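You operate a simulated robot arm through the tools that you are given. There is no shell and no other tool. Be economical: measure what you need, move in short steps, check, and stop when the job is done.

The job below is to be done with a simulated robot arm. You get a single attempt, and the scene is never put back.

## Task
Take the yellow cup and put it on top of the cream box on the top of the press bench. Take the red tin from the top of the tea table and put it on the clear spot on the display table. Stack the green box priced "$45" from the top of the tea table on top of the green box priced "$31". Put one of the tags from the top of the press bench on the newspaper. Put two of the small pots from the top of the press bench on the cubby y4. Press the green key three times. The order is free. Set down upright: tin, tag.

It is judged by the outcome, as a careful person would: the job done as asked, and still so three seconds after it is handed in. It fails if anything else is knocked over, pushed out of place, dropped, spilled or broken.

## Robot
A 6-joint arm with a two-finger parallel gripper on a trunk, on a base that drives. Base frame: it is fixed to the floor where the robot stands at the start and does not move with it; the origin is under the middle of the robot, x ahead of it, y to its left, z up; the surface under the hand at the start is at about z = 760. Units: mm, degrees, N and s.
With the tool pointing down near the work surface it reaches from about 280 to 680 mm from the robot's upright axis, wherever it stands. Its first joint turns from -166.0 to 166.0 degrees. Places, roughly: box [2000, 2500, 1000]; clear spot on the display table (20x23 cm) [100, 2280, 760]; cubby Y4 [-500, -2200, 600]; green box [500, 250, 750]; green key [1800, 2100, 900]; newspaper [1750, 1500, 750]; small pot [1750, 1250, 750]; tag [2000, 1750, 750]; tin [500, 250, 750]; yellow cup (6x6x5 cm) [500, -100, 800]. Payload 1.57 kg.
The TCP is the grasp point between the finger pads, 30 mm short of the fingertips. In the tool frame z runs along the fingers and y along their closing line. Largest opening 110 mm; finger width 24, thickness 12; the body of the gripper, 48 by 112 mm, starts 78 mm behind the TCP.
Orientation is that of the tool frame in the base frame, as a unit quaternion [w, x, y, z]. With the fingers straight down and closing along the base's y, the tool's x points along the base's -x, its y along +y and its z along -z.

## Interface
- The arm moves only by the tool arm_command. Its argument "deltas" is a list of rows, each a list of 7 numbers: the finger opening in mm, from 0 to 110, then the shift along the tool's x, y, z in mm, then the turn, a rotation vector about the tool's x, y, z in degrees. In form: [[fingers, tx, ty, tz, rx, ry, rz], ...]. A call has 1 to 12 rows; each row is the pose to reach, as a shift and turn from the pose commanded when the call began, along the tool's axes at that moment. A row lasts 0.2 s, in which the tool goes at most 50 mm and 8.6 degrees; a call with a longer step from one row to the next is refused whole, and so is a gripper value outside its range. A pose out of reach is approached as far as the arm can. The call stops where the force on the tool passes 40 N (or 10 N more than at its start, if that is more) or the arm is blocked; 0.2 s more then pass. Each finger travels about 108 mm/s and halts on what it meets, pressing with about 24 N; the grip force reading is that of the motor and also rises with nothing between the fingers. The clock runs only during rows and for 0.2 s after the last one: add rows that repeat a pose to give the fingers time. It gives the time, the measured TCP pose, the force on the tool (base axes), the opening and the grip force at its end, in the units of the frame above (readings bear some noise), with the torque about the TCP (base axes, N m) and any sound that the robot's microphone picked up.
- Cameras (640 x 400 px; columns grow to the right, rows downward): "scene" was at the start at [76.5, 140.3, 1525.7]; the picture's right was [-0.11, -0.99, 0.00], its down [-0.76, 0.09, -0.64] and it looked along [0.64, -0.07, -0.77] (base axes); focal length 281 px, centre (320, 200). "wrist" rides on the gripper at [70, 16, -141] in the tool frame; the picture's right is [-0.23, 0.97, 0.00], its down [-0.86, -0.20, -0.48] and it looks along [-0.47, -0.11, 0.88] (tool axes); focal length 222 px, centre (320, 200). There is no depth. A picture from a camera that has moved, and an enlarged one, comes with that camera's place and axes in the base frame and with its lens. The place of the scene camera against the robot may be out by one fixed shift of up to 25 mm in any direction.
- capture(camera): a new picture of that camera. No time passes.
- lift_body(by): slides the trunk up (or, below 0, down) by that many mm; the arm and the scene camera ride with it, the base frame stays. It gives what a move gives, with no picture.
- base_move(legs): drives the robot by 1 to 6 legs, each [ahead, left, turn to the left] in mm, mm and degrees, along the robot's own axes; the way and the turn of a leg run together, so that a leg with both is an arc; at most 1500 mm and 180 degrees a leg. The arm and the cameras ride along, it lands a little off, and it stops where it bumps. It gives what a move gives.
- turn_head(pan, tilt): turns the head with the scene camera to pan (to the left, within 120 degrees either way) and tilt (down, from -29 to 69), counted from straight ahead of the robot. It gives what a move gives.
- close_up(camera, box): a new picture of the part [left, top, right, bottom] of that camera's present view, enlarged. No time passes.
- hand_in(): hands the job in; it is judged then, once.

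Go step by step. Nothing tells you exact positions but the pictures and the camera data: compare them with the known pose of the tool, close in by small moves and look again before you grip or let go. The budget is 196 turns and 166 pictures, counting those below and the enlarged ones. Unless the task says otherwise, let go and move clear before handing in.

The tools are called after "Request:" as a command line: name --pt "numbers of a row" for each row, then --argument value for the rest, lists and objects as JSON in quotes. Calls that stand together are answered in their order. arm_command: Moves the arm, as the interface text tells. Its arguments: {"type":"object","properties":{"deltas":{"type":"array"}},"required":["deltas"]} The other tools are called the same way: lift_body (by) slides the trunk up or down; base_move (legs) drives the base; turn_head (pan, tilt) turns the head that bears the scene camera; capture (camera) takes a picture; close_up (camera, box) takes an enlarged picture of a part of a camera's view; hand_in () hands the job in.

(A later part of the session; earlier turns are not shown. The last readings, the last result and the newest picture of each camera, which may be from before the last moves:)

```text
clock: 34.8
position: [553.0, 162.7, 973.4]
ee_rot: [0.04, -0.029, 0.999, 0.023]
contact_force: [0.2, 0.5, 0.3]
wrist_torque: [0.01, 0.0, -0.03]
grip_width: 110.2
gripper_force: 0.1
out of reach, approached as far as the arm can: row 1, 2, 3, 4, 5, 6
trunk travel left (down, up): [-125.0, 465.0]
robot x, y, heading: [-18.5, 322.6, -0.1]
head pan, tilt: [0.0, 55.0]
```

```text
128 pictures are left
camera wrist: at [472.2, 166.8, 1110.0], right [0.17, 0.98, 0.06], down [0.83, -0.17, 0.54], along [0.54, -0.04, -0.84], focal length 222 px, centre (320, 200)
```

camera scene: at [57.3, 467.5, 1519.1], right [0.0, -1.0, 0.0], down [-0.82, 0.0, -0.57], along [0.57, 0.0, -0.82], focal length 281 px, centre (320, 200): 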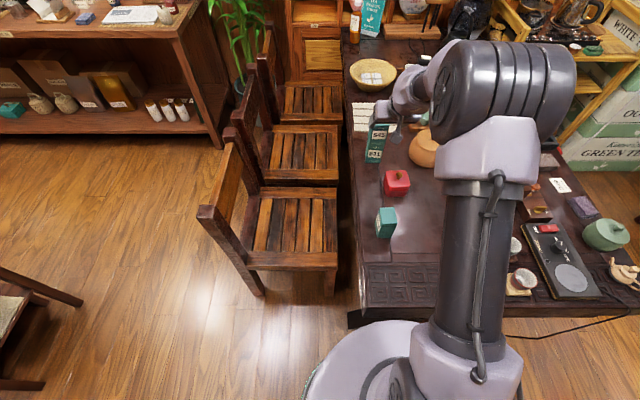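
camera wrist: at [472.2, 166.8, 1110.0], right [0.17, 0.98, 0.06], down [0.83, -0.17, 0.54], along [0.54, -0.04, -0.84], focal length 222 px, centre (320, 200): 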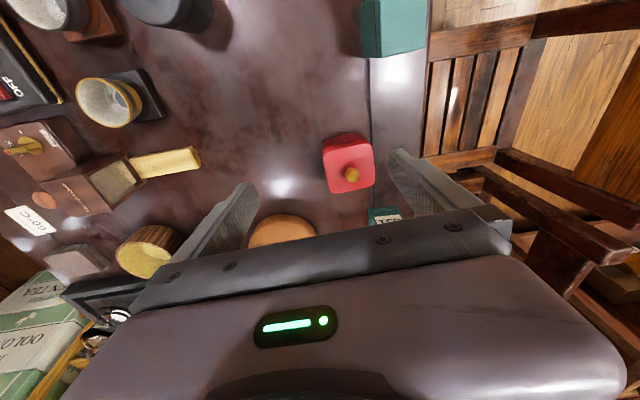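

Request:
arm_command --pt "110 -31 16 10 1.3 2.3 1.6" --pt "110 -62 33 20 2.6 4.6 3.3" --pt "110 -62 33 20 2.6 4.6 3.3"

Request:
close_up --camera "wrist" --box '[200, 60, 440, 210]'

```text
clock: 35.6
position: [554.0, 160.8, 930.1]
ee_rot: [0.027, -0.024, 0.999, 0.022]
contact_force: [-0.3, -0.5, -0.1]
wrist_torque: [0.01, -0.01, 0.02]
grip_width: 110.0
gripper_force: 0.1
out of reach, approached as far as the arm can: row 1, 2, 3
trunk travel left (down, up): [-125.0, 465.0]
robot x, y, heading: [-17.5, 318.2, -0.0]
head pan, tilt: [0.0, 55.0]
```

```text
2.67 times, centred on (320, 135) of wrist
camera zoom: at [477.1, 167.1, 1069.4], right [0.18, 0.98, 0.06], down [0.84, -0.18, 0.52], along [0.52, -0.05, -0.85], focal length 592 px, centre (320, 373)
```

zoom: 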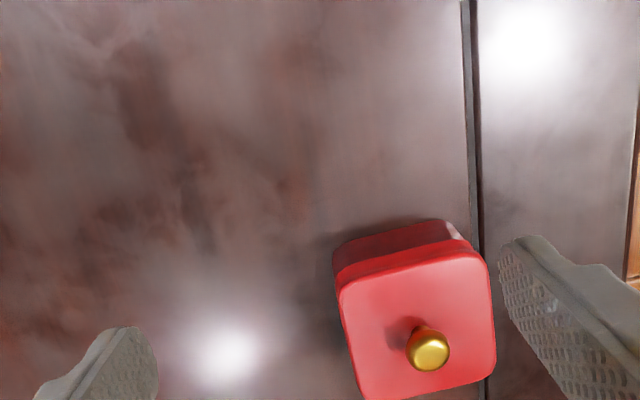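

The arm seems stuck in an awkward wrist posture. I'll retract and straighten closer in, then re-approach.

Request:
arm_command --pt "110 20 15 -20 0.6 0.8 0.7" --pt "110 45 40 -40 1.2 1.6 1.4" --pt "110 80 70 -60 1.8 2.4 2" --pt "110 115 100 -80 2.5 3.1 2.7" --pt "110 115 100 -80 2.5 3.1 2.7"

Request:
capture --camera "scene"

```text
refused: row 3 steps farther than a row can; nothing moved
```

```text
126 pictures are left
camera scene: at [57.3, 467.6, 1519.1], right [0.0, -1.0, 0.0], down [-0.82, 0.0, -0.57], along [0.57, 0.0, -0.82], focal length 281 px, centre (320, 200)
```

scene: 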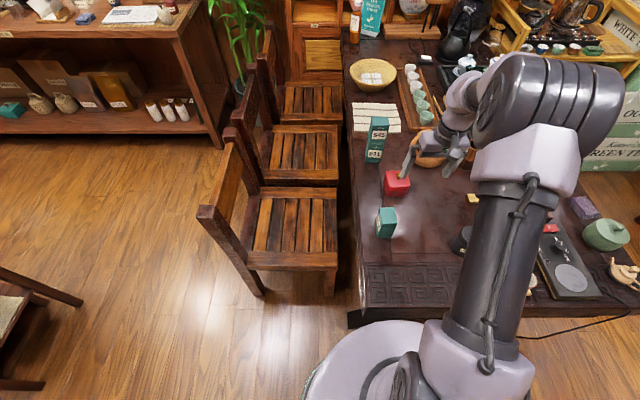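

Request:
arm_command --pt "110 20 15 -20 0.6 0.8 0.7" --pt "110 45 30 -40 1.2 1.6 1.4" --pt "110 75 50 -55 1.8 2.4 2" --pt "110 105 70 -70 2.5 3.1 2.7" --pt "110 105 70 -70 2.5 3.1 2.7"

```text
clock: 36.8
position: [427.0, 196.7, 976.5]
ee_rot: [0.007, -0.009, 1.0, 0.016]
contact_force: [-0.4, -0.4, -0.2]
wrist_torque: [-0.03, 0.0, -0.02]
grip_width: 110.2
gripper_force: 0.0
out of reach, approached as far as the arm can: row 1, 2, 3, 4, 5
trunk travel left (down, up): [-125.0, 465.0]
robot x, y, heading: [-17.4, 317.6, -0.1]
head pan, tilt: [0.0, 55.0]
```

Request:
arm_command --pt "110 0 20 0 1.8 0.8 1" --pt "110 0 30 0 1.8 0.8 1"

Request:
arm_command --pt "110 -40 0 0 0 0 0" --pt "110 -80 0 0 0 0 0" --pt "110 -120 0 0 0 0 0" --pt "110 -155 0 0 0 0 0" --pt "110 -180 0 0 0 0 0" --pt "110 -180 0 0 0 0 0"

Request:
capture --camera "wrist"

```text
clock: 37.4
position: [415.7, 202.4, 967.6]
ee_rot: [0.004, 0.001, 1.0, 0.02]
contact_force: [0.2, 0.3, -0.3]
wrist_torque: [0.01, 0.0, -0.02]
grip_width: 110.1
gripper_force: 0.0
out of reach, approached as far as the arm can: row 1, 2
trunk travel left (down, up): [-125.0, 465.0]
robot x, y, heading: [-15.7, 318.5, -0.0]
head pan, tilt: [0.0, 55.0]
```

```text
clock: 38.8
position: [547.2, 171.0, 939.5]
ee_rot: [0.025, -0.018, 0.999, 0.038]
contact_force: [-0.9, -0.3, -0.1]
wrist_torque: [-0.02, -0.03, -0.04]
grip_width: 110.2
gripper_force: 0.0
out of reach, approached as far as the arm can: row 1, 2, 3, 4, 5, 6
trunk travel left (down, up): [-125.0, 465.0]
robot x, y, heading: [-15.5, 317.0, -0.2]
head pan, tilt: [0.0, 55.0]
```

```text
125 pictures are left
camera wrist: at [470.3, 174.3, 1079.3], right [0.19, 0.98, 0.08], down [0.84, -0.2, 0.5], along [0.51, -0.03, -0.86], focal length 222 px, centre (320, 200)
```

wrist: 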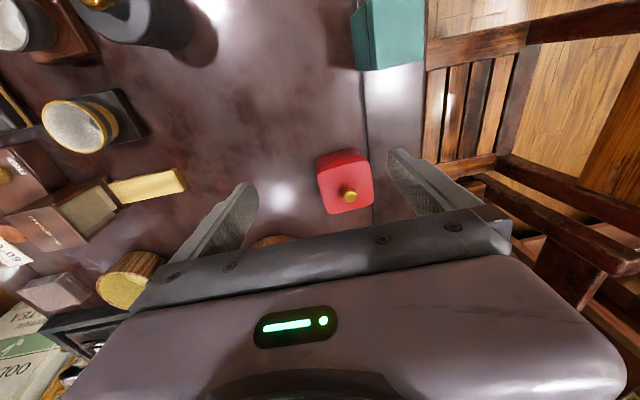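

A wrist joint seems wound to its limit. I'll test unwinding with a yaw turn.

Request:
arm_command --pt "110 30 0 -10 0 0 8" --pt "110 60 0 -20 0 0 16" --pt "110 60 0 -20 0 0 24" --pt "110 60 0 -20 0 0 32" --pt "110 60 0 -20 0 0 32"

```text
clock: 40.0
position: [425.8, 143.7, 906.5]
ee_rot: [0.045, 0.229, 0.97, 0.072]
contact_force: [0.5, -0.5, -0.7]
wrist_torque: [0.03, 0.03, 0.01]
grip_width: 110.0
gripper_force: 0.1
out of reach, approached as far as the arm can: row 1, 2, 3, 4, 5
trunk travel left (down, up): [-125.0, 465.0]
robot x, y, heading: [-11.5, 315.9, -0.2]
head pan, tilt: [0.0, 55.0]
```

Request:
arm_command --pt "110 -10 0 -10 0 0 -8" --pt "110 -20 5 -20 0 0 -16" --pt "110 -30 10 -30 0 0 -24" --pt "110 -30 20 -40 0 0 -32" --pt "110 -30 20 -50 0 0 -40" --pt "110 -30 20 -50 0 0 -48" --pt "110 -30 20 -50 0 0 -56" --pt "110 -30 20 -50 0 0 -64"

```text
clock: 41.8
position: [454.5, 139.6, 962.5]
ee_rot: [0.075, -0.323, 0.943, 0.037]
contact_force: [0.8, -0.4, 0.9]
wrist_torque: [-0.03, 0.06, 0.0]
grip_width: 110.1
gripper_force: 0.0
trunk travel left (down, up): [-125.0, 465.0]
robot x, y, heading: [-13.3, 321.3, -0.2]
head pan, tilt: [0.0, 55.0]
```

That relieved it: the limit lies on the positive yaw side relative to arm azimuth. I'll straighten here and move the base right, so the tin lies to my left.

Request:
arm_command --pt "110 0 0 0 0.6 5 0" --pt "110 0 0 0 1.2 9.5 0" --pt "110 0 0 0 1.2 9.5 0"

Request:
base_move --legs '[[0, -270, 0]]'

Request:
arm_command --pt "110 0 0 0 0 0 8" --pt "110 0 0 0 0 0 16" --pt "110 0 0 0 0 0 24" --pt "110 0 0 0 0 0 32" --pt "110 0 0 0 0 0 38" --pt "110 0 0 0 0 0 38"

```text
clock: 42.6
position: [457.6, 137.0, 967.4]
ee_rot: [0.003, -0.322, 0.947, 0.008]
contact_force: [0.7, 0.3, 0.0]
wrist_torque: [0.02, -0.01, -0.05]
grip_width: 109.9
gripper_force: 0.1
out of reach, approached as far as the arm can: row 2, 3
trunk travel left (down, up): [-125.0, 465.0]
robot x, y, heading: [-11.0, 318.1, -0.0]
head pan, tilt: [0.0, 55.0]
```

```text
clock: 44.5
position: [458.3, -132.5, 966.6]
ee_rot: [0.003, -0.321, 0.947, 0.008]
contact_force: [0.3, 0.2, -0.3]
wrist_torque: [0.0, 0.01, 0.03]
grip_width: 109.9
gripper_force: 0.0
trunk travel left (down, up): [-125.0, 465.0]
robot x, y, heading: [-13.4, 49.2, -0.0]
head pan, tilt: [0.0, 55.0]
```

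```text
clock: 46.0
position: [456.6, -131.9, 966.0]
ee_rot: [0.001, 0.004, 1.0, 0.009]
contact_force: [0.5, 0.4, 0.7]
wrist_torque: [-0.01, 0.01, 0.0]
grip_width: 110.0
gripper_force: 0.0
trunk travel left (down, up): [-125.0, 465.0]
robot x, y, heading: [-13.7, 50.9, -0.2]
head pan, tilt: [0.0, 55.0]
```

The arm is free again, vertical, and now close above the yellow cup. Looking at the cup.

Request:
capture --camera "wrist"

```text
124 pictures are left
camera wrist: at [387.4, -117.1, 1108.9], right [0.24, 0.97, 0.02], down [0.85, -0.22, 0.48], along [0.47, -0.1, -0.88], focal length 222 px, centre (320, 200)
```

wrist: 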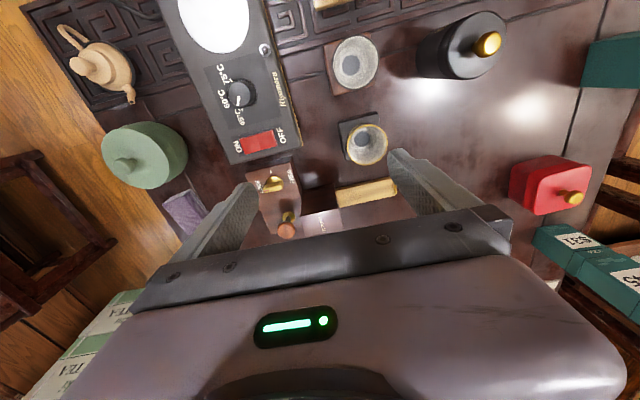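

Cup rim centre is about (476, −73, 818). Moving above it with a look before descending.

Request:
arm_command --pt "95 -10 30 22 0 0 0" --pt "95 -19 59 45 0 0 0" --pt "95 -19 59 70 0 0 0" --pt "95 -19 59 70 0 0 0"

Request:
capture --camera "wrist"

```text
clock: 47.0
position: [477.2, -72.8, 898.9]
ee_rot: [0.004, 0.002, 1.0, 0.024]
contact_force: [1.1, -0.2, 0.2]
wrist_torque: [0.03, 0.0, 0.0]
grip_width: 95.0
gripper_force: 0.1
out of reach, approached as far as the arm can: row 1, 2, 3, 4
trunk travel left (down, up): [-125.0, 465.0]
robot x, y, heading: [-13.9, 46.4, -0.2]
head pan, tilt: [0.0, 55.0]
```

```text
123 pictures are left
camera wrist: at [407.1, -64.0, 1041.7], right [0.23, 0.97, 0.05], down [0.85, -0.23, 0.47], along [0.47, -0.07, -0.88], focal length 222 px, centre (320, 200)
```

wrist: 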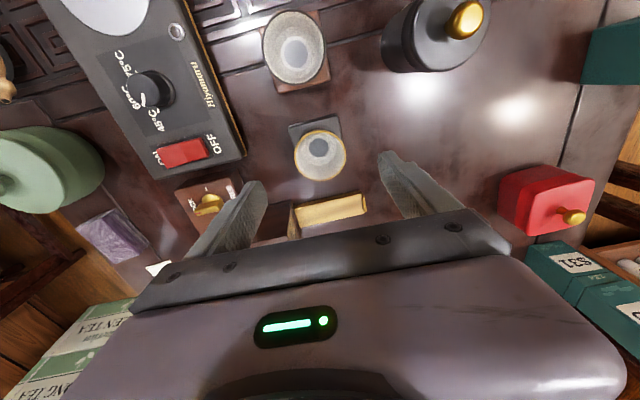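

The reach flag has returned with a small roll error. I'll test whether a small yaw lets the roll be corrected.

Request:
arm_command --pt "95 0 0 0 2.7 0 -8" --pt "95 0 0 0 2.7 0 -16" --pt "95 0 0 0 2.7 0 -16"

Request:
turn_head --pan -15 --tilt 40

Request:
capture --camera "scene"

```text
clock: 47.8
position: [489.5, -79.1, 911.2]
ee_rot: [0.007, -0.135, 0.991, 0.018]
contact_force: [0.2, -0.3, 0.9]
wrist_torque: [0.01, 0.01, 0.01]
grip_width: 94.9
gripper_force: 0.1
out of reach, approached as far as the arm can: row 1, 2, 3
trunk travel left (down, up): [-125.0, 465.0]
robot x, y, heading: [-15.9, 47.7, -0.2]
head pan, tilt: [0.0, 55.0]
```

```text
clock: 48.5
position: [489.1, -79.1, 909.9]
ee_rot: [0.007, -0.135, 0.991, 0.019]
contact_force: [-0.1, -0.2, -0.6]
wrist_torque: [0.02, 0.02, 0.01]
grip_width: 94.9
gripper_force: 0.1
trunk travel left (down, up): [-125.0, 465.0]
robot x, y, heading: [-19.0, 53.2, -0.2]
head pan, tilt: [-15.0, 40.0]
```

```text
122 pictures are left
camera scene: at [67.9, 176.4, 1539.7], right [-0.26, -0.97, 0.0], down [-0.62, 0.17, -0.77], along [0.74, -0.2, -0.64], focal length 281 px, centre (320, 200)
```

scene: 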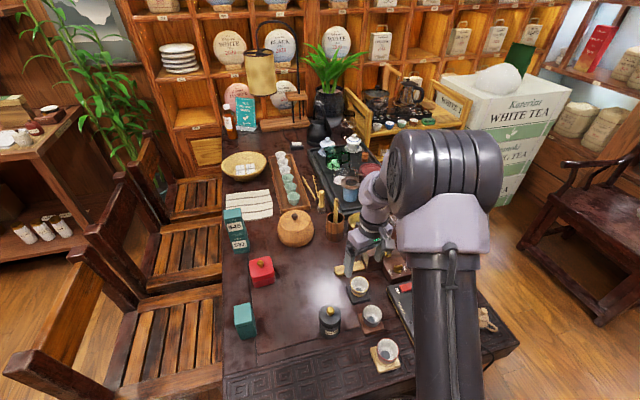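

I'll try returning to a posture like the starting one (relative to the base) to see whether the arm recovers its full range.

Request:
arm_command --pt "95 20 10 -40 1 0 5" --pt "95 40 35 -75 2 0 10" --pt "95 50 75 -100 2 0 16" --pt "95 50 115 -125 2 0 16" --pt "95 50 155 -150 2 0 16" --pt "95 50 195 -155 2 0 16" --pt "95 50 230 -158 2 0 16" --pt "95 50 230 -158 2 0 16"

Request:
capture --camera "scene"

```text
clock: 50.3
position: [340.3, -5.6, 981.7]
ee_rot: [0.02, -0.008, 0.999, 0.025]
contact_force: [-0.1, -0.4, 0.0]
wrist_torque: [0.0, 0.01, 0.0]
grip_width: 94.9
gripper_force: 0.0
out of reach, approached as far as the arm can: row 2, 3, 4, 5, 6, 7, 8
trunk travel left (down, up): [-125.0, 465.0]
robot x, y, heading: [-13.4, 48.5, -0.1]
head pan, tilt: [-15.0, 40.0]
```

```text
121 pictures are left
camera scene: at [67.9, 176.2, 1539.8], right [-0.26, -0.97, 0.0], down [-0.62, 0.17, -0.77], along [0.74, -0.2, -0.64], focal length 281 px, centre (320, 200)
```

scene: 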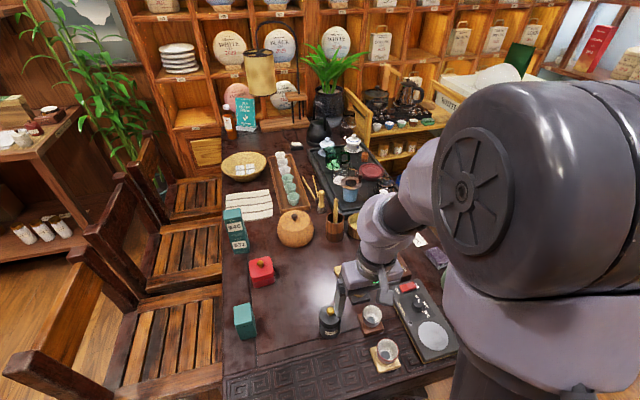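

I believe the wrist has flipped (its roll joint sits at its limit). I'll unflip it in free space: swing the tool up around the left side, then straight back down.

Request:
arm_command --pt "95 -20 9 -3 -6 -5 0" --pt "95 -40 18 -6 -12 -10 0" --pt "95 -60 27 -9 -17 -16 0" --pt "95 -80 36 -12 -21 -23 0" --pt "95 -100 45 -15 -25 -30 0" --pt "95 -117 54 -18 -26 -38 0" --pt "95 -117 54 -18 -25 -46 0" --pt "95 -117 54 -18 -21 -53 0" --pt "95 -117 54 -18 -15 -59 0" --pt "95 -117 54 -18 -8 -64 0" --pt "95 -117 54 -18 0 -68 0" --pt "95 -117 54 -18 0 -68 0"

Request:
capture --camera "scene"

```text
clock: 52.9
position: [500.8, 45.6, 1008.4]
ee_rot: [0.574, 0.009, 0.819, 0.023]
contact_force: [0.4, 0.6, -0.2]
wrist_torque: [-0.02, -0.02, 0.02]
grip_width: 95.0
gripper_force: 0.0
out of reach, approached as far as the arm can: row 9, 10, 11, 12
trunk travel left (down, up): [-125.0, 465.0]
robot x, y, heading: [-15.0, 50.3, -0.0]
head pan, tilt: [-15.0, 40.0]
```

```text
120 pictures are left
camera scene: at [67.9, 176.2, 1539.8], right [-0.26, -0.97, 0.0], down [-0.62, 0.17, -0.77], along [0.74, -0.2, -0.64], focal length 281 px, centre (320, 200)
```

scene: 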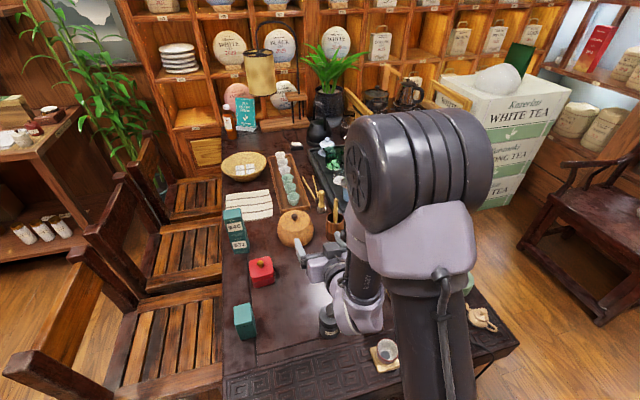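

Now swinging straight back to vertical.

Request:
arm_command --pt "95 0 0 0 0 8 0" --pt "95 0 0 0 0 16 0" --pt "95 0 0 0 0 24 0" --pt "95 0 0 0 0 32 0" --pt "95 0 0 0 0 40 0" --pt "95 0 0 0 0 48 0" --pt "95 0 0 0 0 56 0" --pt "95 0 0 0 0 64 0" --pt "95 0 0 0 0 70 0" --pt "95 0 0 0 0 70 0"

Request:
capture --camera "scene"

```text
clock: 55.1
position: [501.2, 47.6, 1008.4]
ee_rot: [0.0, -0.008, 1.0, 0.025]
contact_force: [0.2, 0.8, -0.6]
wrist_torque: [-0.02, 0.0, 0.04]
grip_width: 95.1
gripper_force: 0.0
out of reach, approached as far as the arm can: row 5, 6
trunk travel left (down, up): [-125.0, 465.0]
robot x, y, heading: [-11.7, 52.3, -0.3]
head pan, tilt: [-15.0, 40.0]
```

```text
119 pictures are left
camera scene: at [67.8, 176.3, 1539.8], right [-0.26, -0.97, 0.0], down [-0.62, 0.17, -0.77], along [0.74, -0.2, -0.64], focal length 281 px, centre (320, 200)
```

scene: 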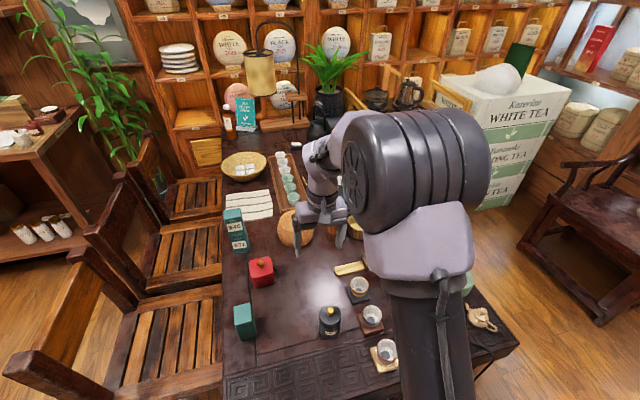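

Recovered: this looks like the starting posture and is in reach. Back above the yellow cup.

Request:
arm_command --pt "95 6 -31 25 1 0 0.3" --pt "95 12 -63 50 2 0 0.6" --pt "95 18 -95 78 2.9 0 0.9" --pt "95 25 -126 108 2.9 0 0.9" --pt "95 25 -126 108 2.9 0 0.9"

Request:
close_up --camera "wrist" --box '[200, 60, 440, 210]'

```text
clock: 56.3
position: [479.1, -72.8, 893.6]
ee_rot: [0.001, 0.001, 1.0, 0.001]
contact_force: [-0.3, -0.5, -0.3]
wrist_torque: [-0.02, -0.01, 0.0]
grip_width: 95.1
gripper_force: 0.1
trunk travel left (down, up): [-125.0, 465.0]
robot x, y, heading: [-15.0, 50.5, 0.2]
head pan, tilt: [-15.0, 40.0]
```

```text
2.67 times, centred on (320, 135) of wrist
camera zoom: at [408.3, -56.3, 1036.5], right [0.23, 0.97, 0.0], down [0.85, -0.2, 0.48], along [0.47, -0.11, -0.88], focal length 592 px, centre (320, 373)
```

zoom: 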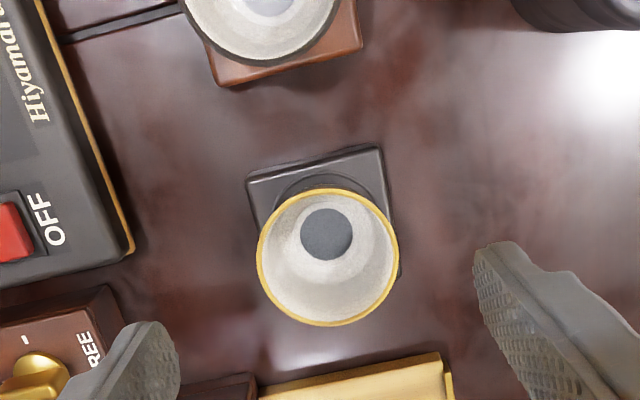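

The cup centre is at (476, −70). Descending to grip.

Request:
arm_command --pt "90 3 3 30 0 0 0" --pt "90 3 3 60 0 0 0" --pt "90 3 3 83 0 0 0" --pt "90 3 3 83 0 0 0"

Request:
capture --camera "wrist"

```text
clock: 57.3
position: [477.9, -70.0, 812.5]
ee_rot: [0.001, 0.001, 1.0, 0.0]
contact_force: [0.1, 0.4, 0.3]
wrist_torque: [0.01, 0.0, -0.01]
grip_width: 89.8
gripper_force: 0.0
trunk travel left (down, up): [-125.0, 465.0]
robot x, y, heading: [-12.7, 48.0, 0.0]
head pan, tilt: [-15.0, 40.0]
```

```text
117 pictures are left
camera wrist: at [407.0, -53.1, 954.6], right [0.23, 0.97, 0.0], down [0.85, -0.2, 0.48], along [0.47, -0.11, -0.88], focal length 222 px, centre (320, 200)
```

wrist: 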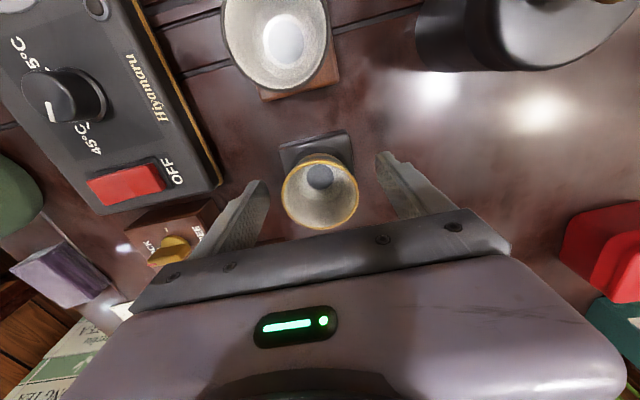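

Request:
arm_command --pt "0 0 0 0 0 0 0" --pt "0 0 0 0 0 0 0" --pt "0 0 0 0 0 0 0"

Request:
arm_command --pt "0 0 0 -15 0 0 0" --pt "0 0 0 -50 0 0 0" --pt "0 0 0 -90 0 0 0" --pt "0 0 0 -135 0 0 0" --pt "0 0 0 -180 0 0 0"

Request:
capture --camera "wrist"

```text
clock: 58.1
position: [477.4, -69.9, 812.3]
ee_rot: [0.001, 0.0, 1.0, 0.0]
contact_force: [0.1, 0.2, 0.8]
wrist_torque: [0.0, 0.06, -0.01]
grip_width: 53.1
gripper_force: 23.9
trunk travel left (down, up): [-125.0, 465.0]
robot x, y, heading: [-17.6, 48.6, -0.1]
head pan, tilt: [-15.0, 40.0]
```

```text
clock: 59.3
position: [475.9, -72.2, 991.3]
ee_rot: [0.001, 0.001, 1.0, 0.0]
contact_force: [0.2, -0.6, -0.3]
wrist_torque: [0.02, -0.02, 0.0]
grip_width: 53.0
gripper_force: 23.5
trunk travel left (down, up): [-125.0, 465.0]
robot x, y, heading: [-17.8, 51.0, -0.2]
head pan, tilt: [-15.0, 40.0]
```

```text
116 pictures are left
camera wrist: at [406.4, -55.7, 1133.6], right [0.23, 0.97, 0.0], down [0.85, -0.2, 0.48], along [0.47, -0.11, -0.88], focal length 222 px, centre (320, 200)
```

wrist: 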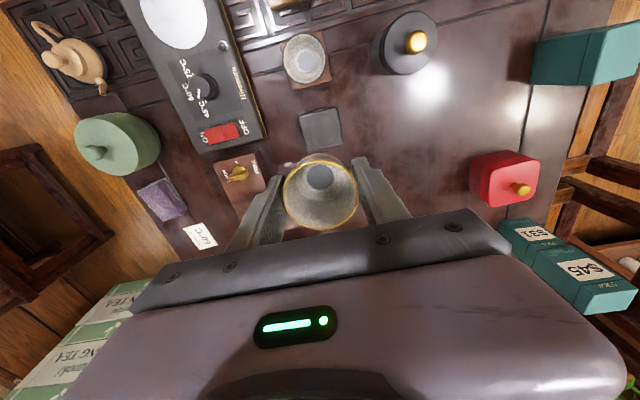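

Cup is held securely. I'll retract it closer and higher, and look left for the route to the press bench.

Request:
arm_command --pt "0 30 10 -15 0 0 0" --pt "0 60 20 -30 0 0 0" --pt "0 90 40 -45 0 0 0" --pt "0 110 60 -50 0 0 0"

Request:
turn_head --pan 75 --tilt 35

Request:
capture --camera "scene"

```text
clock: 60.3
position: [366.4, -8.7, 1040.3]
ee_rot: [0.001, 0.002, 1.0, 0.0]
contact_force: [0.6, -0.3, -0.4]
wrist_torque: [0.0, -0.03, 0.02]
grip_width: 52.9
gripper_force: 23.9
trunk travel left (down, up): [-125.0, 465.0]
robot x, y, heading: [-13.4, 49.3, 0.1]
head pan, tilt: [-15.0, 40.0]
```

```text
clock: 62.0
position: [366.4, -10.3, 1040.1]
ee_rot: [0.001, 0.001, 1.0, 0.0]
contact_force: [-0.7, -0.6, 0.1]
wrist_torque: [-0.05, 0.01, 0.03]
grip_width: 53.1
gripper_force: 23.9
trunk travel left (down, up): [-125.0, 465.0]
robot x, y, heading: [-11.4, 48.9, -0.0]
head pan, tilt: [75.0, 35.0]
```

```text
115 pictures are left
camera scene: at [8.8, 283.5, 1547.3], right [0.97, -0.26, 0.0], down [-0.15, -0.55, -0.82], along [0.21, 0.79, -0.57], focal length 281 px, centre (320, 200)
```

scene: 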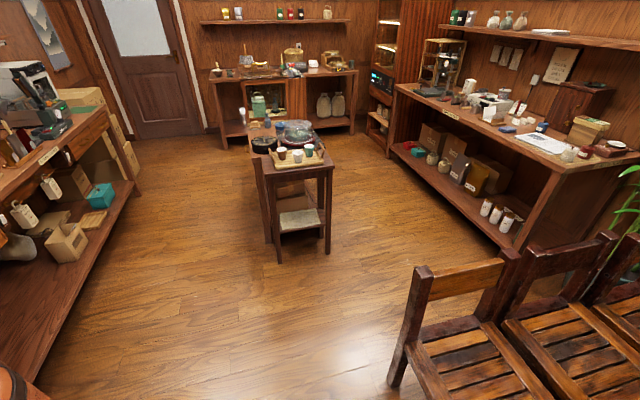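

The way is clear: back a little, left past the chairs, then ahead toward the bench.

Request:
base_move --legs '[[-60, 0, 0], [0, 1170, 0], [1050, 0, 0]]'

Request:
turn_head --pan 20 --tilt 35

Request:
capture --camera "scene"

```text
clock: 73.4
position: [1352.1, 1181.3, 1038.8]
ee_rot: [0.001, -0.019, 1.0, 0.0]
contact_force: [0.3, -0.6, 0.0]
wrist_torque: [0.0, -0.01, 0.02]
grip_width: 52.9
gripper_force: 24.0
trunk travel left (down, up): [-125.0, 465.0]
robot x, y, heading: [974.3, 1226.5, 2.2]
head pan, tilt: [75.0, 35.0]
```

```text
clock: 74.7
position: [1352.6, 1181.5, 1038.5]
ee_rot: [0.001, -0.019, 1.0, 0.0]
contact_force: [-0.3, 0.1, -0.4]
wrist_torque: [-0.01, -0.02, 0.0]
grip_width: 53.0
gripper_force: 24.3
trunk travel left (down, up): [-125.0, 465.0]
robot x, y, heading: [968.9, 1227.6, 2.1]
head pan, tilt: [20.0, 35.0]
```

```text
114 pictures are left
camera scene: at [1045.5, 1407.1, 1547.3], right [0.38, -0.93, 0.0], down [-0.53, -0.22, -0.82], along [0.76, 0.31, -0.57], focal length 281 px, centre (320, 200)
```

scene: 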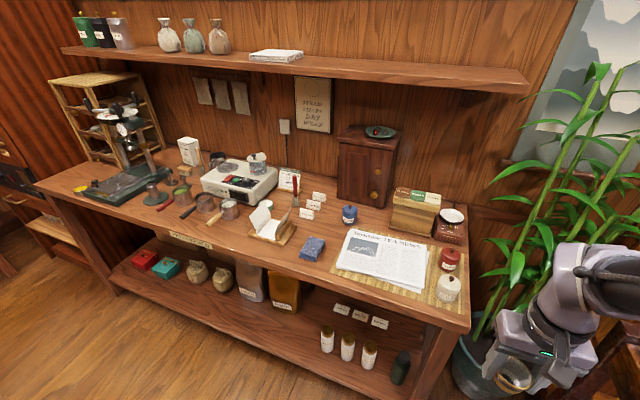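

I see the bench: newspaper, three little pots, standing tags, a scale with keys, and a cream box at the far end. Enlarging.

Request:
close_up --camera "scene" --box '[40, 110, 200, 210]'

Request:
close_up --camera "scene" --box '[150, 120, 310, 220]'

Request:
close_up --camera "scene" --box '[240, 170, 480, 320]'

```text
4.00 times, centred on (120, 160) of scene
camera zoom: at [1045.5, 1407.1, 1547.3], right [0.38, -0.93, 0.0], down [-0.53, -0.22, -0.82], along [0.76, 0.31, -0.57], focal length 1125 px, centre (1120, 360)
```

zoom: 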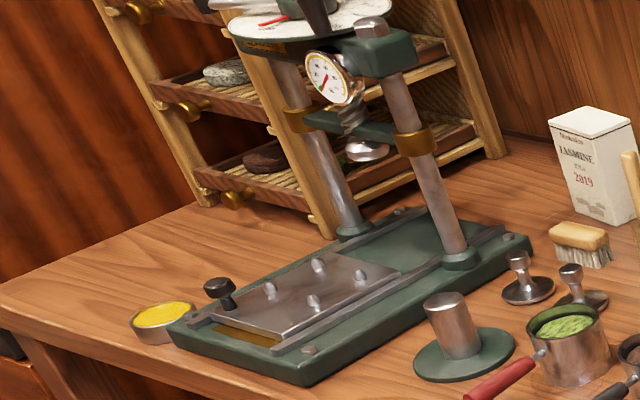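

```text
4.00 times, centred on (230, 170) of scene
camera zoom: at [1045.5, 1407.1, 1547.3], right [0.38, -0.93, 0.0], down [-0.53, -0.22, -0.82], along [0.76, 0.31, -0.57], focal length 1125 px, centre (680, 320)
```

zoom: 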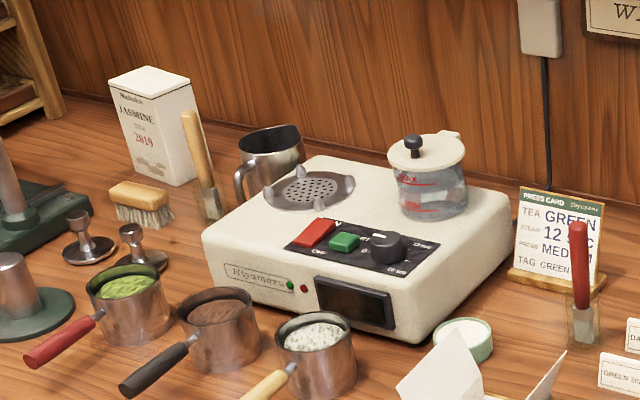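

```text
2.67 times, centred on (360, 245) of scene
camera zoom: at [1045.5, 1407.1, 1547.3], right [0.38, -0.93, 0.0], down [-0.53, -0.22, -0.82], along [0.76, 0.31, -0.57], focal length 750 px, centre (213, 80)
```

zoom: 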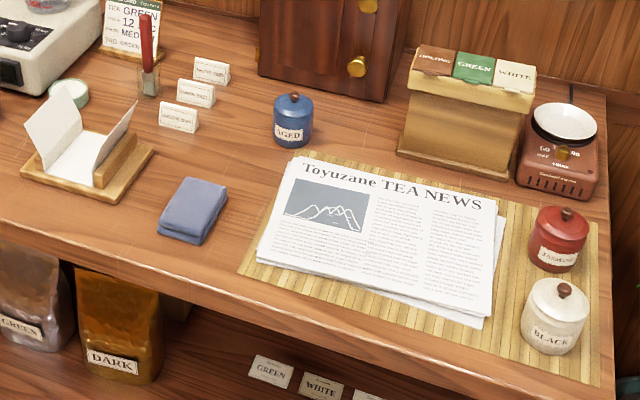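

The cream box is the "Jasmine" carton at the far left of the bench; the green key is on the steamer. Driving left along the bench toward the carton.

Request:
base_move --legs '[[0, 0, -2.1], [0, 1400, 0], [350, 0, 0]]'

Request:
turn_head --pan 0 --tilt 40

Request:
capture --camera "scene"

Request:
capture --camera "wrist"

```text
clock: 83.8
position: [1713.1, 2539.4, 1040.6]
ee_rot: [0.001, 0.006, 1.0, 0.0]
contact_force: [-0.1, 0.0, 0.2]
wrist_torque: [0.02, 0.02, -0.02]
grip_width: 53.0
gripper_force: 24.1
trunk travel left (down, up): [-125.0, 465.0]
robot x, y, heading: [1331.7, 2605.4, -0.7]
head pan, tilt: [20.0, 35.0]
```

```text
clock: 84.7
position: [1712.3, 2539.2, 1040.0]
ee_rot: [0.001, 0.005, 1.0, -0.001]
contact_force: [0.1, -0.3, -0.7]
wrist_torque: [-0.01, 0.01, 0.0]
grip_width: 52.7
gripper_force: 24.3
trunk travel left (down, up): [-125.0, 465.0]
robot x, y, heading: [1330.0, 2602.4, -0.6]
head pan, tilt: [0.0, 40.0]
```

```text
110 pictures are left
camera scene: at [1417.8, 2750.7, 1539.8], right [-0.01, -1.0, 0.0], down [-0.64, 0.01, -0.77], along [0.77, -0.01, -0.64], focal length 281 px, centre (320, 200)
```

scene: 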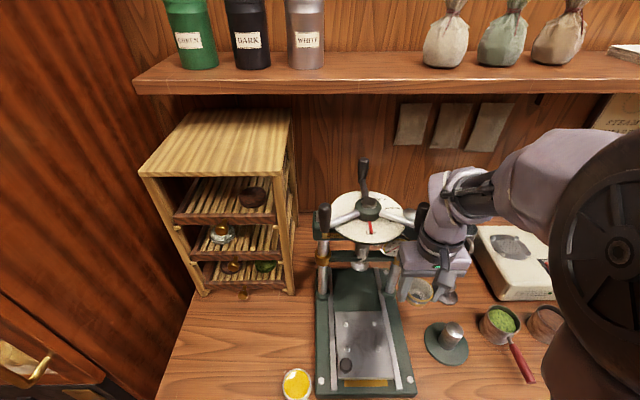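

```text
109 pictures are left
camera wrist: at [1642.4, 2556.5, 1182.3], right [0.24, 0.97, 0.0], down [0.85, -0.21, 0.48], along [0.47, -0.11, -0.88], focal length 222 px, centre (320, 200)
```

wrist: 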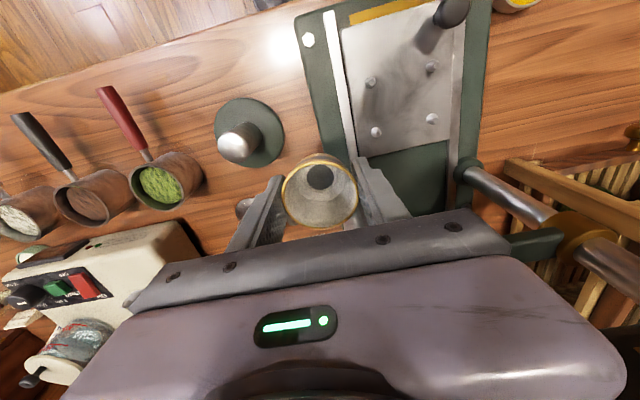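

The arm hides the carton from both views. I'll shift the base right so the carton falls left of the arm.

Request:
base_move --legs '[[0, -230, 0.6]]'

Request:
capture --camera "scene"

```text
clock: 86.4
position: [1711.0, 2310.6, 1039.4]
ee_rot: [0.001, 0.001, 1.0, 0.0]
contact_force: [-0.2, -0.2, -0.2]
wrist_torque: [0.01, 0.04, -0.01]
grip_width: 52.9
gripper_force: 24.3
trunk travel left (down, up): [-125.0, 465.0]
robot x, y, heading: [1333.3, 2368.7, 0.1]
head pan, tilt: [0.0, 40.0]
```

```text
108 pictures are left
camera scene: at [1415.2, 2518.8, 1539.9], right [0.0, -1.0, 0.0], down [-0.64, 0.0, -0.77], along [0.77, 0.0, -0.64], focal length 281 px, centre (320, 200)
```

scene: 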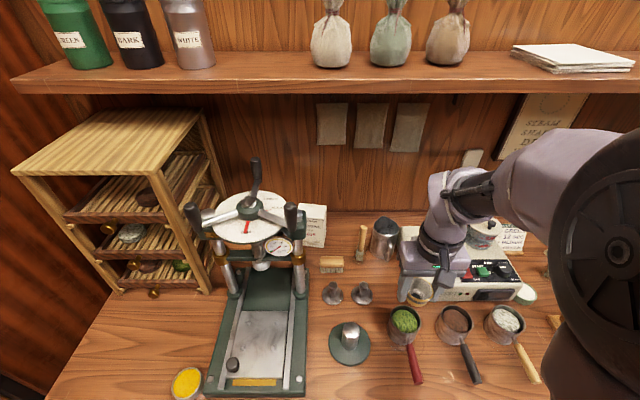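

The carton stands near (2110, 2540), beside the press. I need to know how close the base can come to the bench, so I'll look down.

Request:
turn_head --pan 30 --tilt 69

Request:
capture --camera "scene"

```text
clock: 87.3
position: [1712.1, 2311.3, 1039.6]
ee_rot: [0.001, 0.001, 1.0, 0.0]
contact_force: [-0.4, -0.3, -0.1]
wrist_torque: [-0.02, -0.05, -0.02]
grip_width: 52.9
gripper_force: 23.8
trunk travel left (down, up): [-125.0, 465.0]
robot x, y, heading: [1329.6, 2373.8, 0.1]
head pan, tilt: [30.0, 68.8]
```

```text
107 pictures are left
camera scene: at [1378.7, 2547.6, 1503.7], right [0.5, -0.87, 0.0], down [-0.81, -0.46, -0.36], along [0.32, 0.18, -0.93], focal length 281 px, centre (320, 200)
```

scene: 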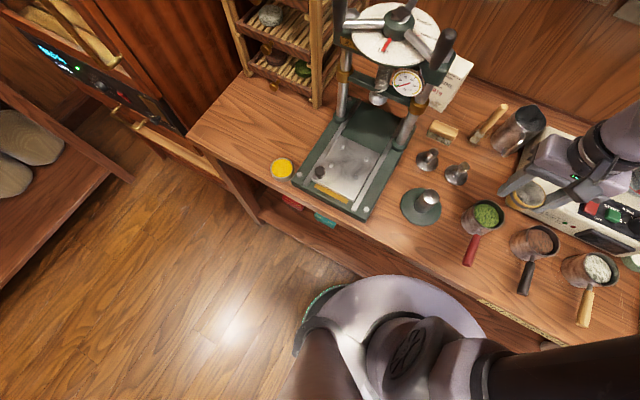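

Triangulating two views, the bench top is at z≈860 and the carton top near (2038, 2540, 978). The press handle is close, so I'll zoom to measure it.

Request:
close_up --camera "scene" --box '[320, 0, 560, 150]'

Request:
turn_head --pan 0 --tilt 30

Request:
close_up --camera "scene" --box '[180, 150, 420, 300]'

```text
2.67 times, centred on (440, 75) of scene
camera zoom: at [1378.7, 2547.6, 1503.7], right [0.5, -0.87, 0.0], down [-0.81, -0.46, -0.36], along [0.32, 0.18, -0.93], focal length 750 px, centre (0, 533)
```

zoom: 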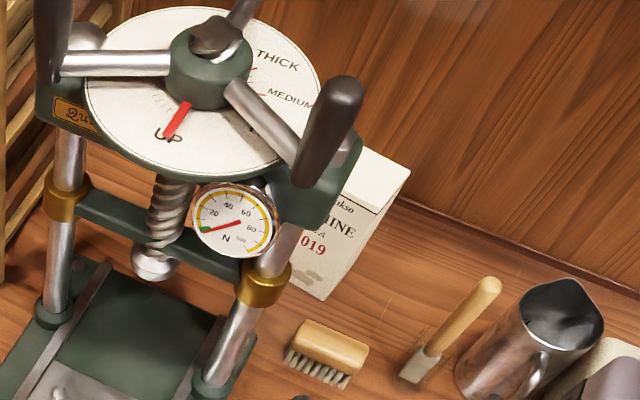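

```text
clock: 88.4
position: [1712.1, 2310.4, 1040.5]
ee_rot: [0.001, 0.001, 1.0, 0.0]
contact_force: [-0.5, 0.0, -0.3]
wrist_torque: [0.03, -0.01, 0.03]
grip_width: 52.7
gripper_force: 24.2
trunk travel left (down, up): [-125.0, 465.0]
robot x, y, heading: [1328.3, 2368.3, -0.3]
head pan, tilt: [0.0, 30.0]
```

```text
2.67 times, centred on (300, 225) of scene
camera zoom: at [1420.6, 2519.6, 1555.1], right [0.0, -1.0, 0.0], down [-0.5, 0.0, -0.87], along [0.87, 0.0, -0.5], focal length 750 px, centre (373, 133)
```

zoom: 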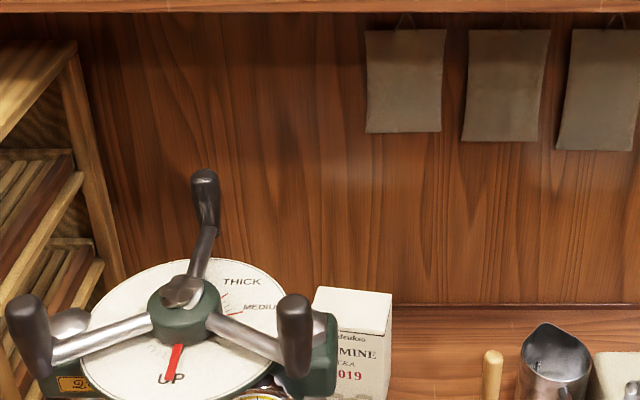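

The carton top spans about x 2005–2070, y 2502–2580, z≈974; the press head sits left of y≈2545 for x<1990. I'll nudge the base ahead gently and raise the trunk to clear everything.

Request:
base_move --legs '[[25, 40, 0]]'

Request:
lift_body --by 100

Request:
arm_command --pt "0 -45 10 0 0 0 0" --pt "0 -90 25 0 0 0 0" --pt "0 -135 40 0 0 0 0" --pt "0 -180 60 0 0 0 0" --pt "0 -220 80 0 0 0 0" --pt "0 -250 110 0 0 0 0" --pt "0 -270 140 0 0 0 0" --pt "0 -270 140 0 0 0 0"

Request:
capture --camera "wrist"

Request:
capture --camera "scene"

```text
clock: 89.3
position: [1736.6, 2351.2, 1039.9]
ee_rot: [0.002, 0.001, 1.0, -0.001]
contact_force: [-0.1, -0.1, -0.6]
wrist_torque: [0.0, -0.02, 0.0]
grip_width: 52.9
gripper_force: 24.1
trunk travel left (down, up): [-125.0, 465.0]
robot x, y, heading: [1353.0, 2410.8, -0.3]
head pan, tilt: [0.0, 30.0]
```

```text
clock: 90.6
position: [1737.2, 2350.9, 1139.8]
ee_rot: [0.001, 0.001, 1.0, 0.0]
contact_force: [0.5, -0.2, -0.4]
wrist_torque: [0.01, 0.01, 0.02]
grip_width: 52.9
gripper_force: 23.9
trunk travel left (down, up): [-225.0, 365.0]
robot x, y, heading: [1355.4, 2409.1, -0.0]
head pan, tilt: [0.0, 30.0]
```

```text
clock: 92.6
position: [1913.5, 2485.7, 1173.5]
ee_rot: [0.022, 0.002, 1.0, 0.005]
contact_force: [-0.5, 0.0, -0.9]
wrist_torque: [0.0, 0.0, 0.02]
grip_width: 52.8
gripper_force: 24.0
trunk travel left (down, up): [-225.0, 365.0]
robot x, y, heading: [1296.1, 2410.1, -0.1]
head pan, tilt: [0.0, 30.0]
stopped in row 8: the arm was blocked; the commanded pose is now the measured one
```

```text
104 pictures are left
camera wrist: at [1838.6, 2500.2, 1312.8], right [0.23, 0.97, 0.02], down [0.83, -0.21, 0.52], along [0.51, -0.1, -0.86], focal length 222 px, centre (320, 200)
```

wrist: 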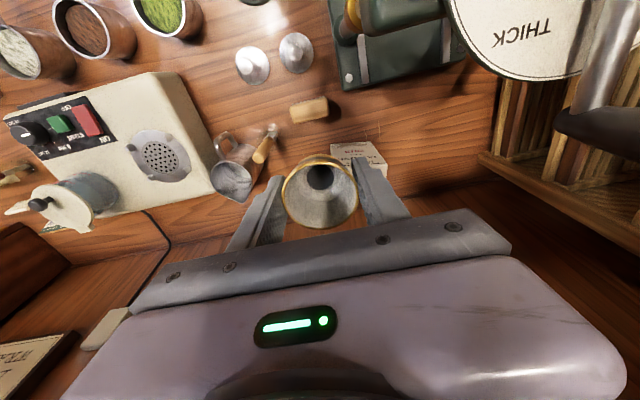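

```text
103 pictures are left
camera scene: at [1335.5, 2550.1, 1658.5], right [0.0, -1.0, -0.01], down [-0.47, 0.01, -0.88], along [0.88, 0.0, -0.47], focal length 281 px, centre (320, 200)
```

scene: 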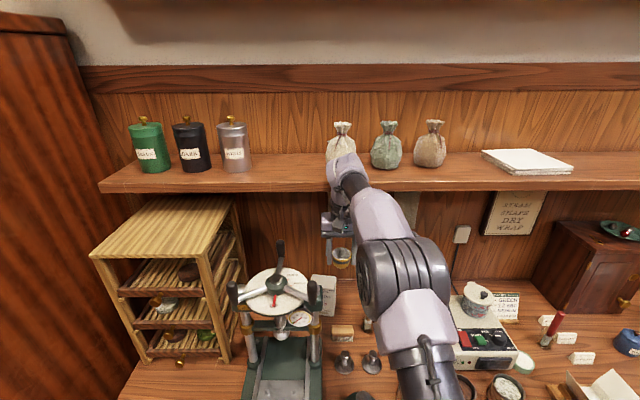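

The wrist bumped the wall shelf above (I raised too high). I'll retract right away and check that the shelf items are unmoved.

Request:
arm_command --pt "0 40 0 0 0 0 0" --pt "0 80 -10 0 0 1.2 0" --pt "0 120 -30 0 0 2.5 0" --pt "0 160 -60 0 0 2.5 0"

Request:
turn_head --pan 0 --tilt 20

Request:
capture --camera "scene"

```text
clock: 93.6
position: [1808.1, 2433.4, 1142.4]
ee_rot: [-0.024, 0.0, 1.0, 0.001]
contact_force: [0.8, -0.1, 0.4]
wrist_torque: [0.01, -0.04, -0.02]
grip_width: 52.8
gripper_force: 23.6
trunk travel left (down, up): [-225.0, 365.0]
robot x, y, heading: [1314.9, 2414.7, -0.0]
head pan, tilt: [0.0, 30.0]
```

```text
clock: 94.4
position: [1807.2, 2432.7, 1143.5]
ee_rot: [-0.023, 0.0, 1.0, 0.001]
contact_force: [-0.5, -0.1, -0.6]
wrist_torque: [-0.02, -0.01, -0.02]
grip_width: 53.1
gripper_force: 24.1
trunk travel left (down, up): [-225.0, 365.0]
robot x, y, heading: [1316.7, 2411.7, -0.2]
head pan, tilt: [0.0, 20.0]
```

```text
102 pictures are left
camera scene: at [1409.7, 2559.9, 1671.1], right [0.0, -1.0, 0.0], down [-0.34, 0.0, -0.94], along [0.94, 0.0, -0.34], focal length 281 px, centre (320, 200)
```

scene: 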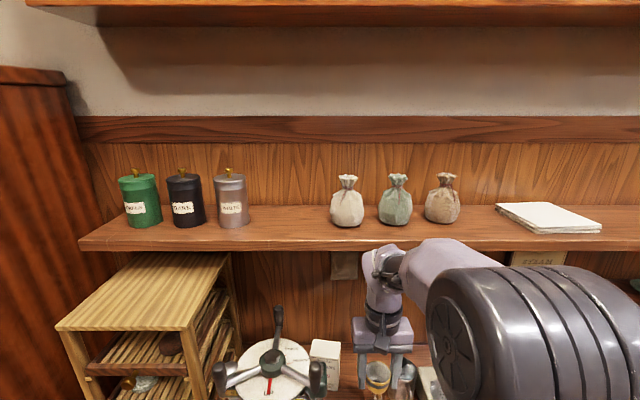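

Shelf items are undisturbed; the shelf's front edge is at about x 1966, underside z≈1350. I must enter below it, so I'll raise the hand relative to the arm, lower the trunk fully and bring the base ahead again.

Request:
arm_command --pt "0 40 0 -20 0 -1 0" --pt "0 80 -5 -40 0 -2.7 0" --pt "0 110 -5 -60 0 -2.7 0" --pt "0 110 -5 -85 0 -2.7 0"

Request:
lift_body --by -200

Request:
base_move --legs '[[38, -20, 0]]'

Request:
turn_head --pan 0 --tilt 25

Request:
capture --camera "scene"

```text
clock: 95.4
position: [1701.4, 2428.3, 1233.6]
ee_rot: [0.001, 0.0, 1.0, 0.001]
contact_force: [-0.7, 0.4, -0.3]
wrist_torque: [-0.01, 0.01, -0.01]
grip_width: 52.7
gripper_force: 24.0
trunk travel left (down, up): [-225.0, 365.0]
robot x, y, heading: [1318.6, 2413.0, -0.1]
head pan, tilt: [0.0, 20.0]
```

```text
clock: 97.5
position: [1702.1, 2428.4, 1033.4]
ee_rot: [0.002, 0.001, 1.0, 0.002]
contact_force: [-0.8, -0.9, -0.6]
wrist_torque: [0.02, -0.01, -0.02]
grip_width: 52.9
gripper_force: 23.8
trunk travel left (down, up): [-25.0, 565.0]
robot x, y, heading: [1315.2, 2410.1, 0.1]
head pan, tilt: [0.0, 20.0]
```

```text
clock: 98.4
position: [1739.5, 2408.3, 1032.5]
ee_rot: [0.0, 0.002, 1.0, 0.001]
contact_force: [0.4, -0.8, 0.8]
wrist_torque: [-0.01, -0.02, 0.01]
grip_width: 52.9
gripper_force: 23.9
trunk travel left (down, up): [-25.0, 565.0]
robot x, y, heading: [1355.2, 2391.4, -0.1]
head pan, tilt: [0.0, 20.0]
```

```text
clock: 99.1
position: [1739.7, 2408.2, 1033.2]
ee_rot: [0.001, 0.001, 1.0, 0.001]
contact_force: [0.2, -0.5, 0.0]
wrist_torque: [0.02, -0.01, 0.01]
grip_width: 52.9
gripper_force: 24.1
trunk travel left (down, up): [-25.0, 565.0]
robot x, y, heading: [1353.0, 2394.2, -0.1]
head pan, tilt: [0.0, 25.0]
```

```text
101 pictures are left
camera scene: at [1446.2, 2540.2, 1463.1], right [0.0, -1.0, 0.0], down [-0.42, 0.0, -0.91], along [0.91, 0.0, -0.42], focal length 281 px, centre (320, 200)
```

scene: 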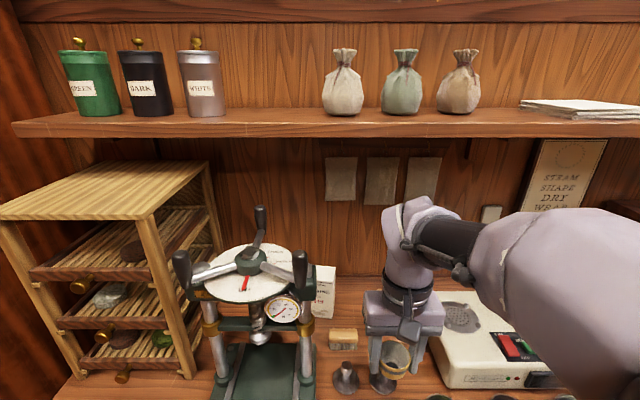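

Now there's room below the shelf. Extending toward the carton in two stages.

Request:
arm_command --pt "0 -45 10 -7 0 0 0" --pt "0 -90 25 -7 0 0 0" --pt "0 -135 40 -7 0 0 0" --pt "0 -180 60 -7 0 0 0" --pt "0 -210 80 -7 0 0 0" --pt "0 -210 80 -7 0 0 0"

Request:
capture --camera "scene"

Request:
capture --camera "wrist"

```text
clock: 100.5
position: [1947.8, 2490.4, 1039.1]
ee_rot: [0.001, 0.001, 1.0, 0.0]
contact_force: [-0.2, -1.4, -0.6]
wrist_torque: [0.02, 0.02, 0.02]
grip_width: 53.0
gripper_force: 23.8
trunk travel left (down, up): [-25.0, 565.0]
robot x, y, heading: [1356.4, 2389.9, 0.0]
head pan, tilt: [0.0, 25.0]
```

```text
100 pictures are left
camera scene: at [1446.2, 2540.3, 1463.1], right [0.0, -1.0, 0.0], down [-0.42, 0.0, -0.91], along [0.91, 0.0, -0.42], focal length 281 px, centre (320, 200)
```

scene: 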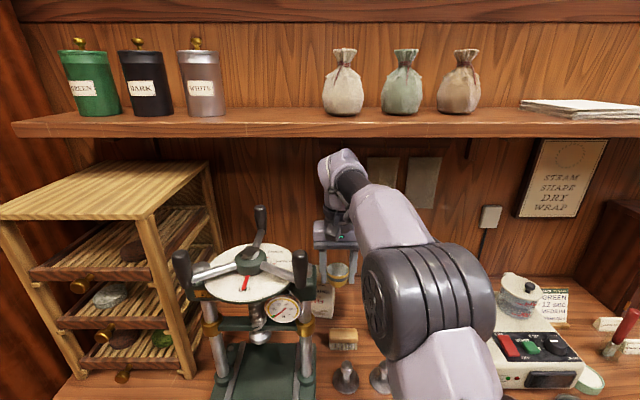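

```text
99 pictures are left
camera wrist: at [1877.5, 2506.2, 1181.5], right [0.23, 0.97, 0.0], down [0.85, -0.2, 0.48], along [0.47, -0.11, -0.88], focal length 222 px, centre (320, 200)
```

wrist: 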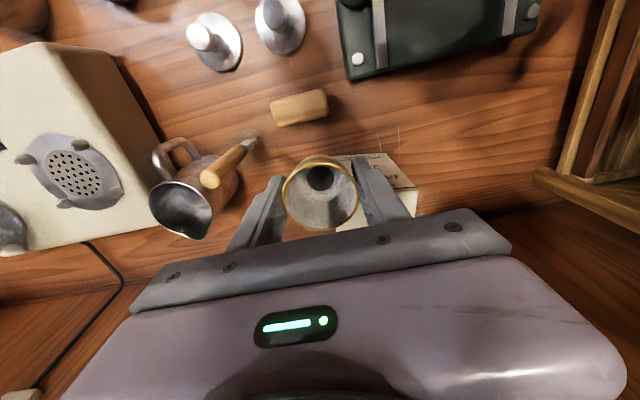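

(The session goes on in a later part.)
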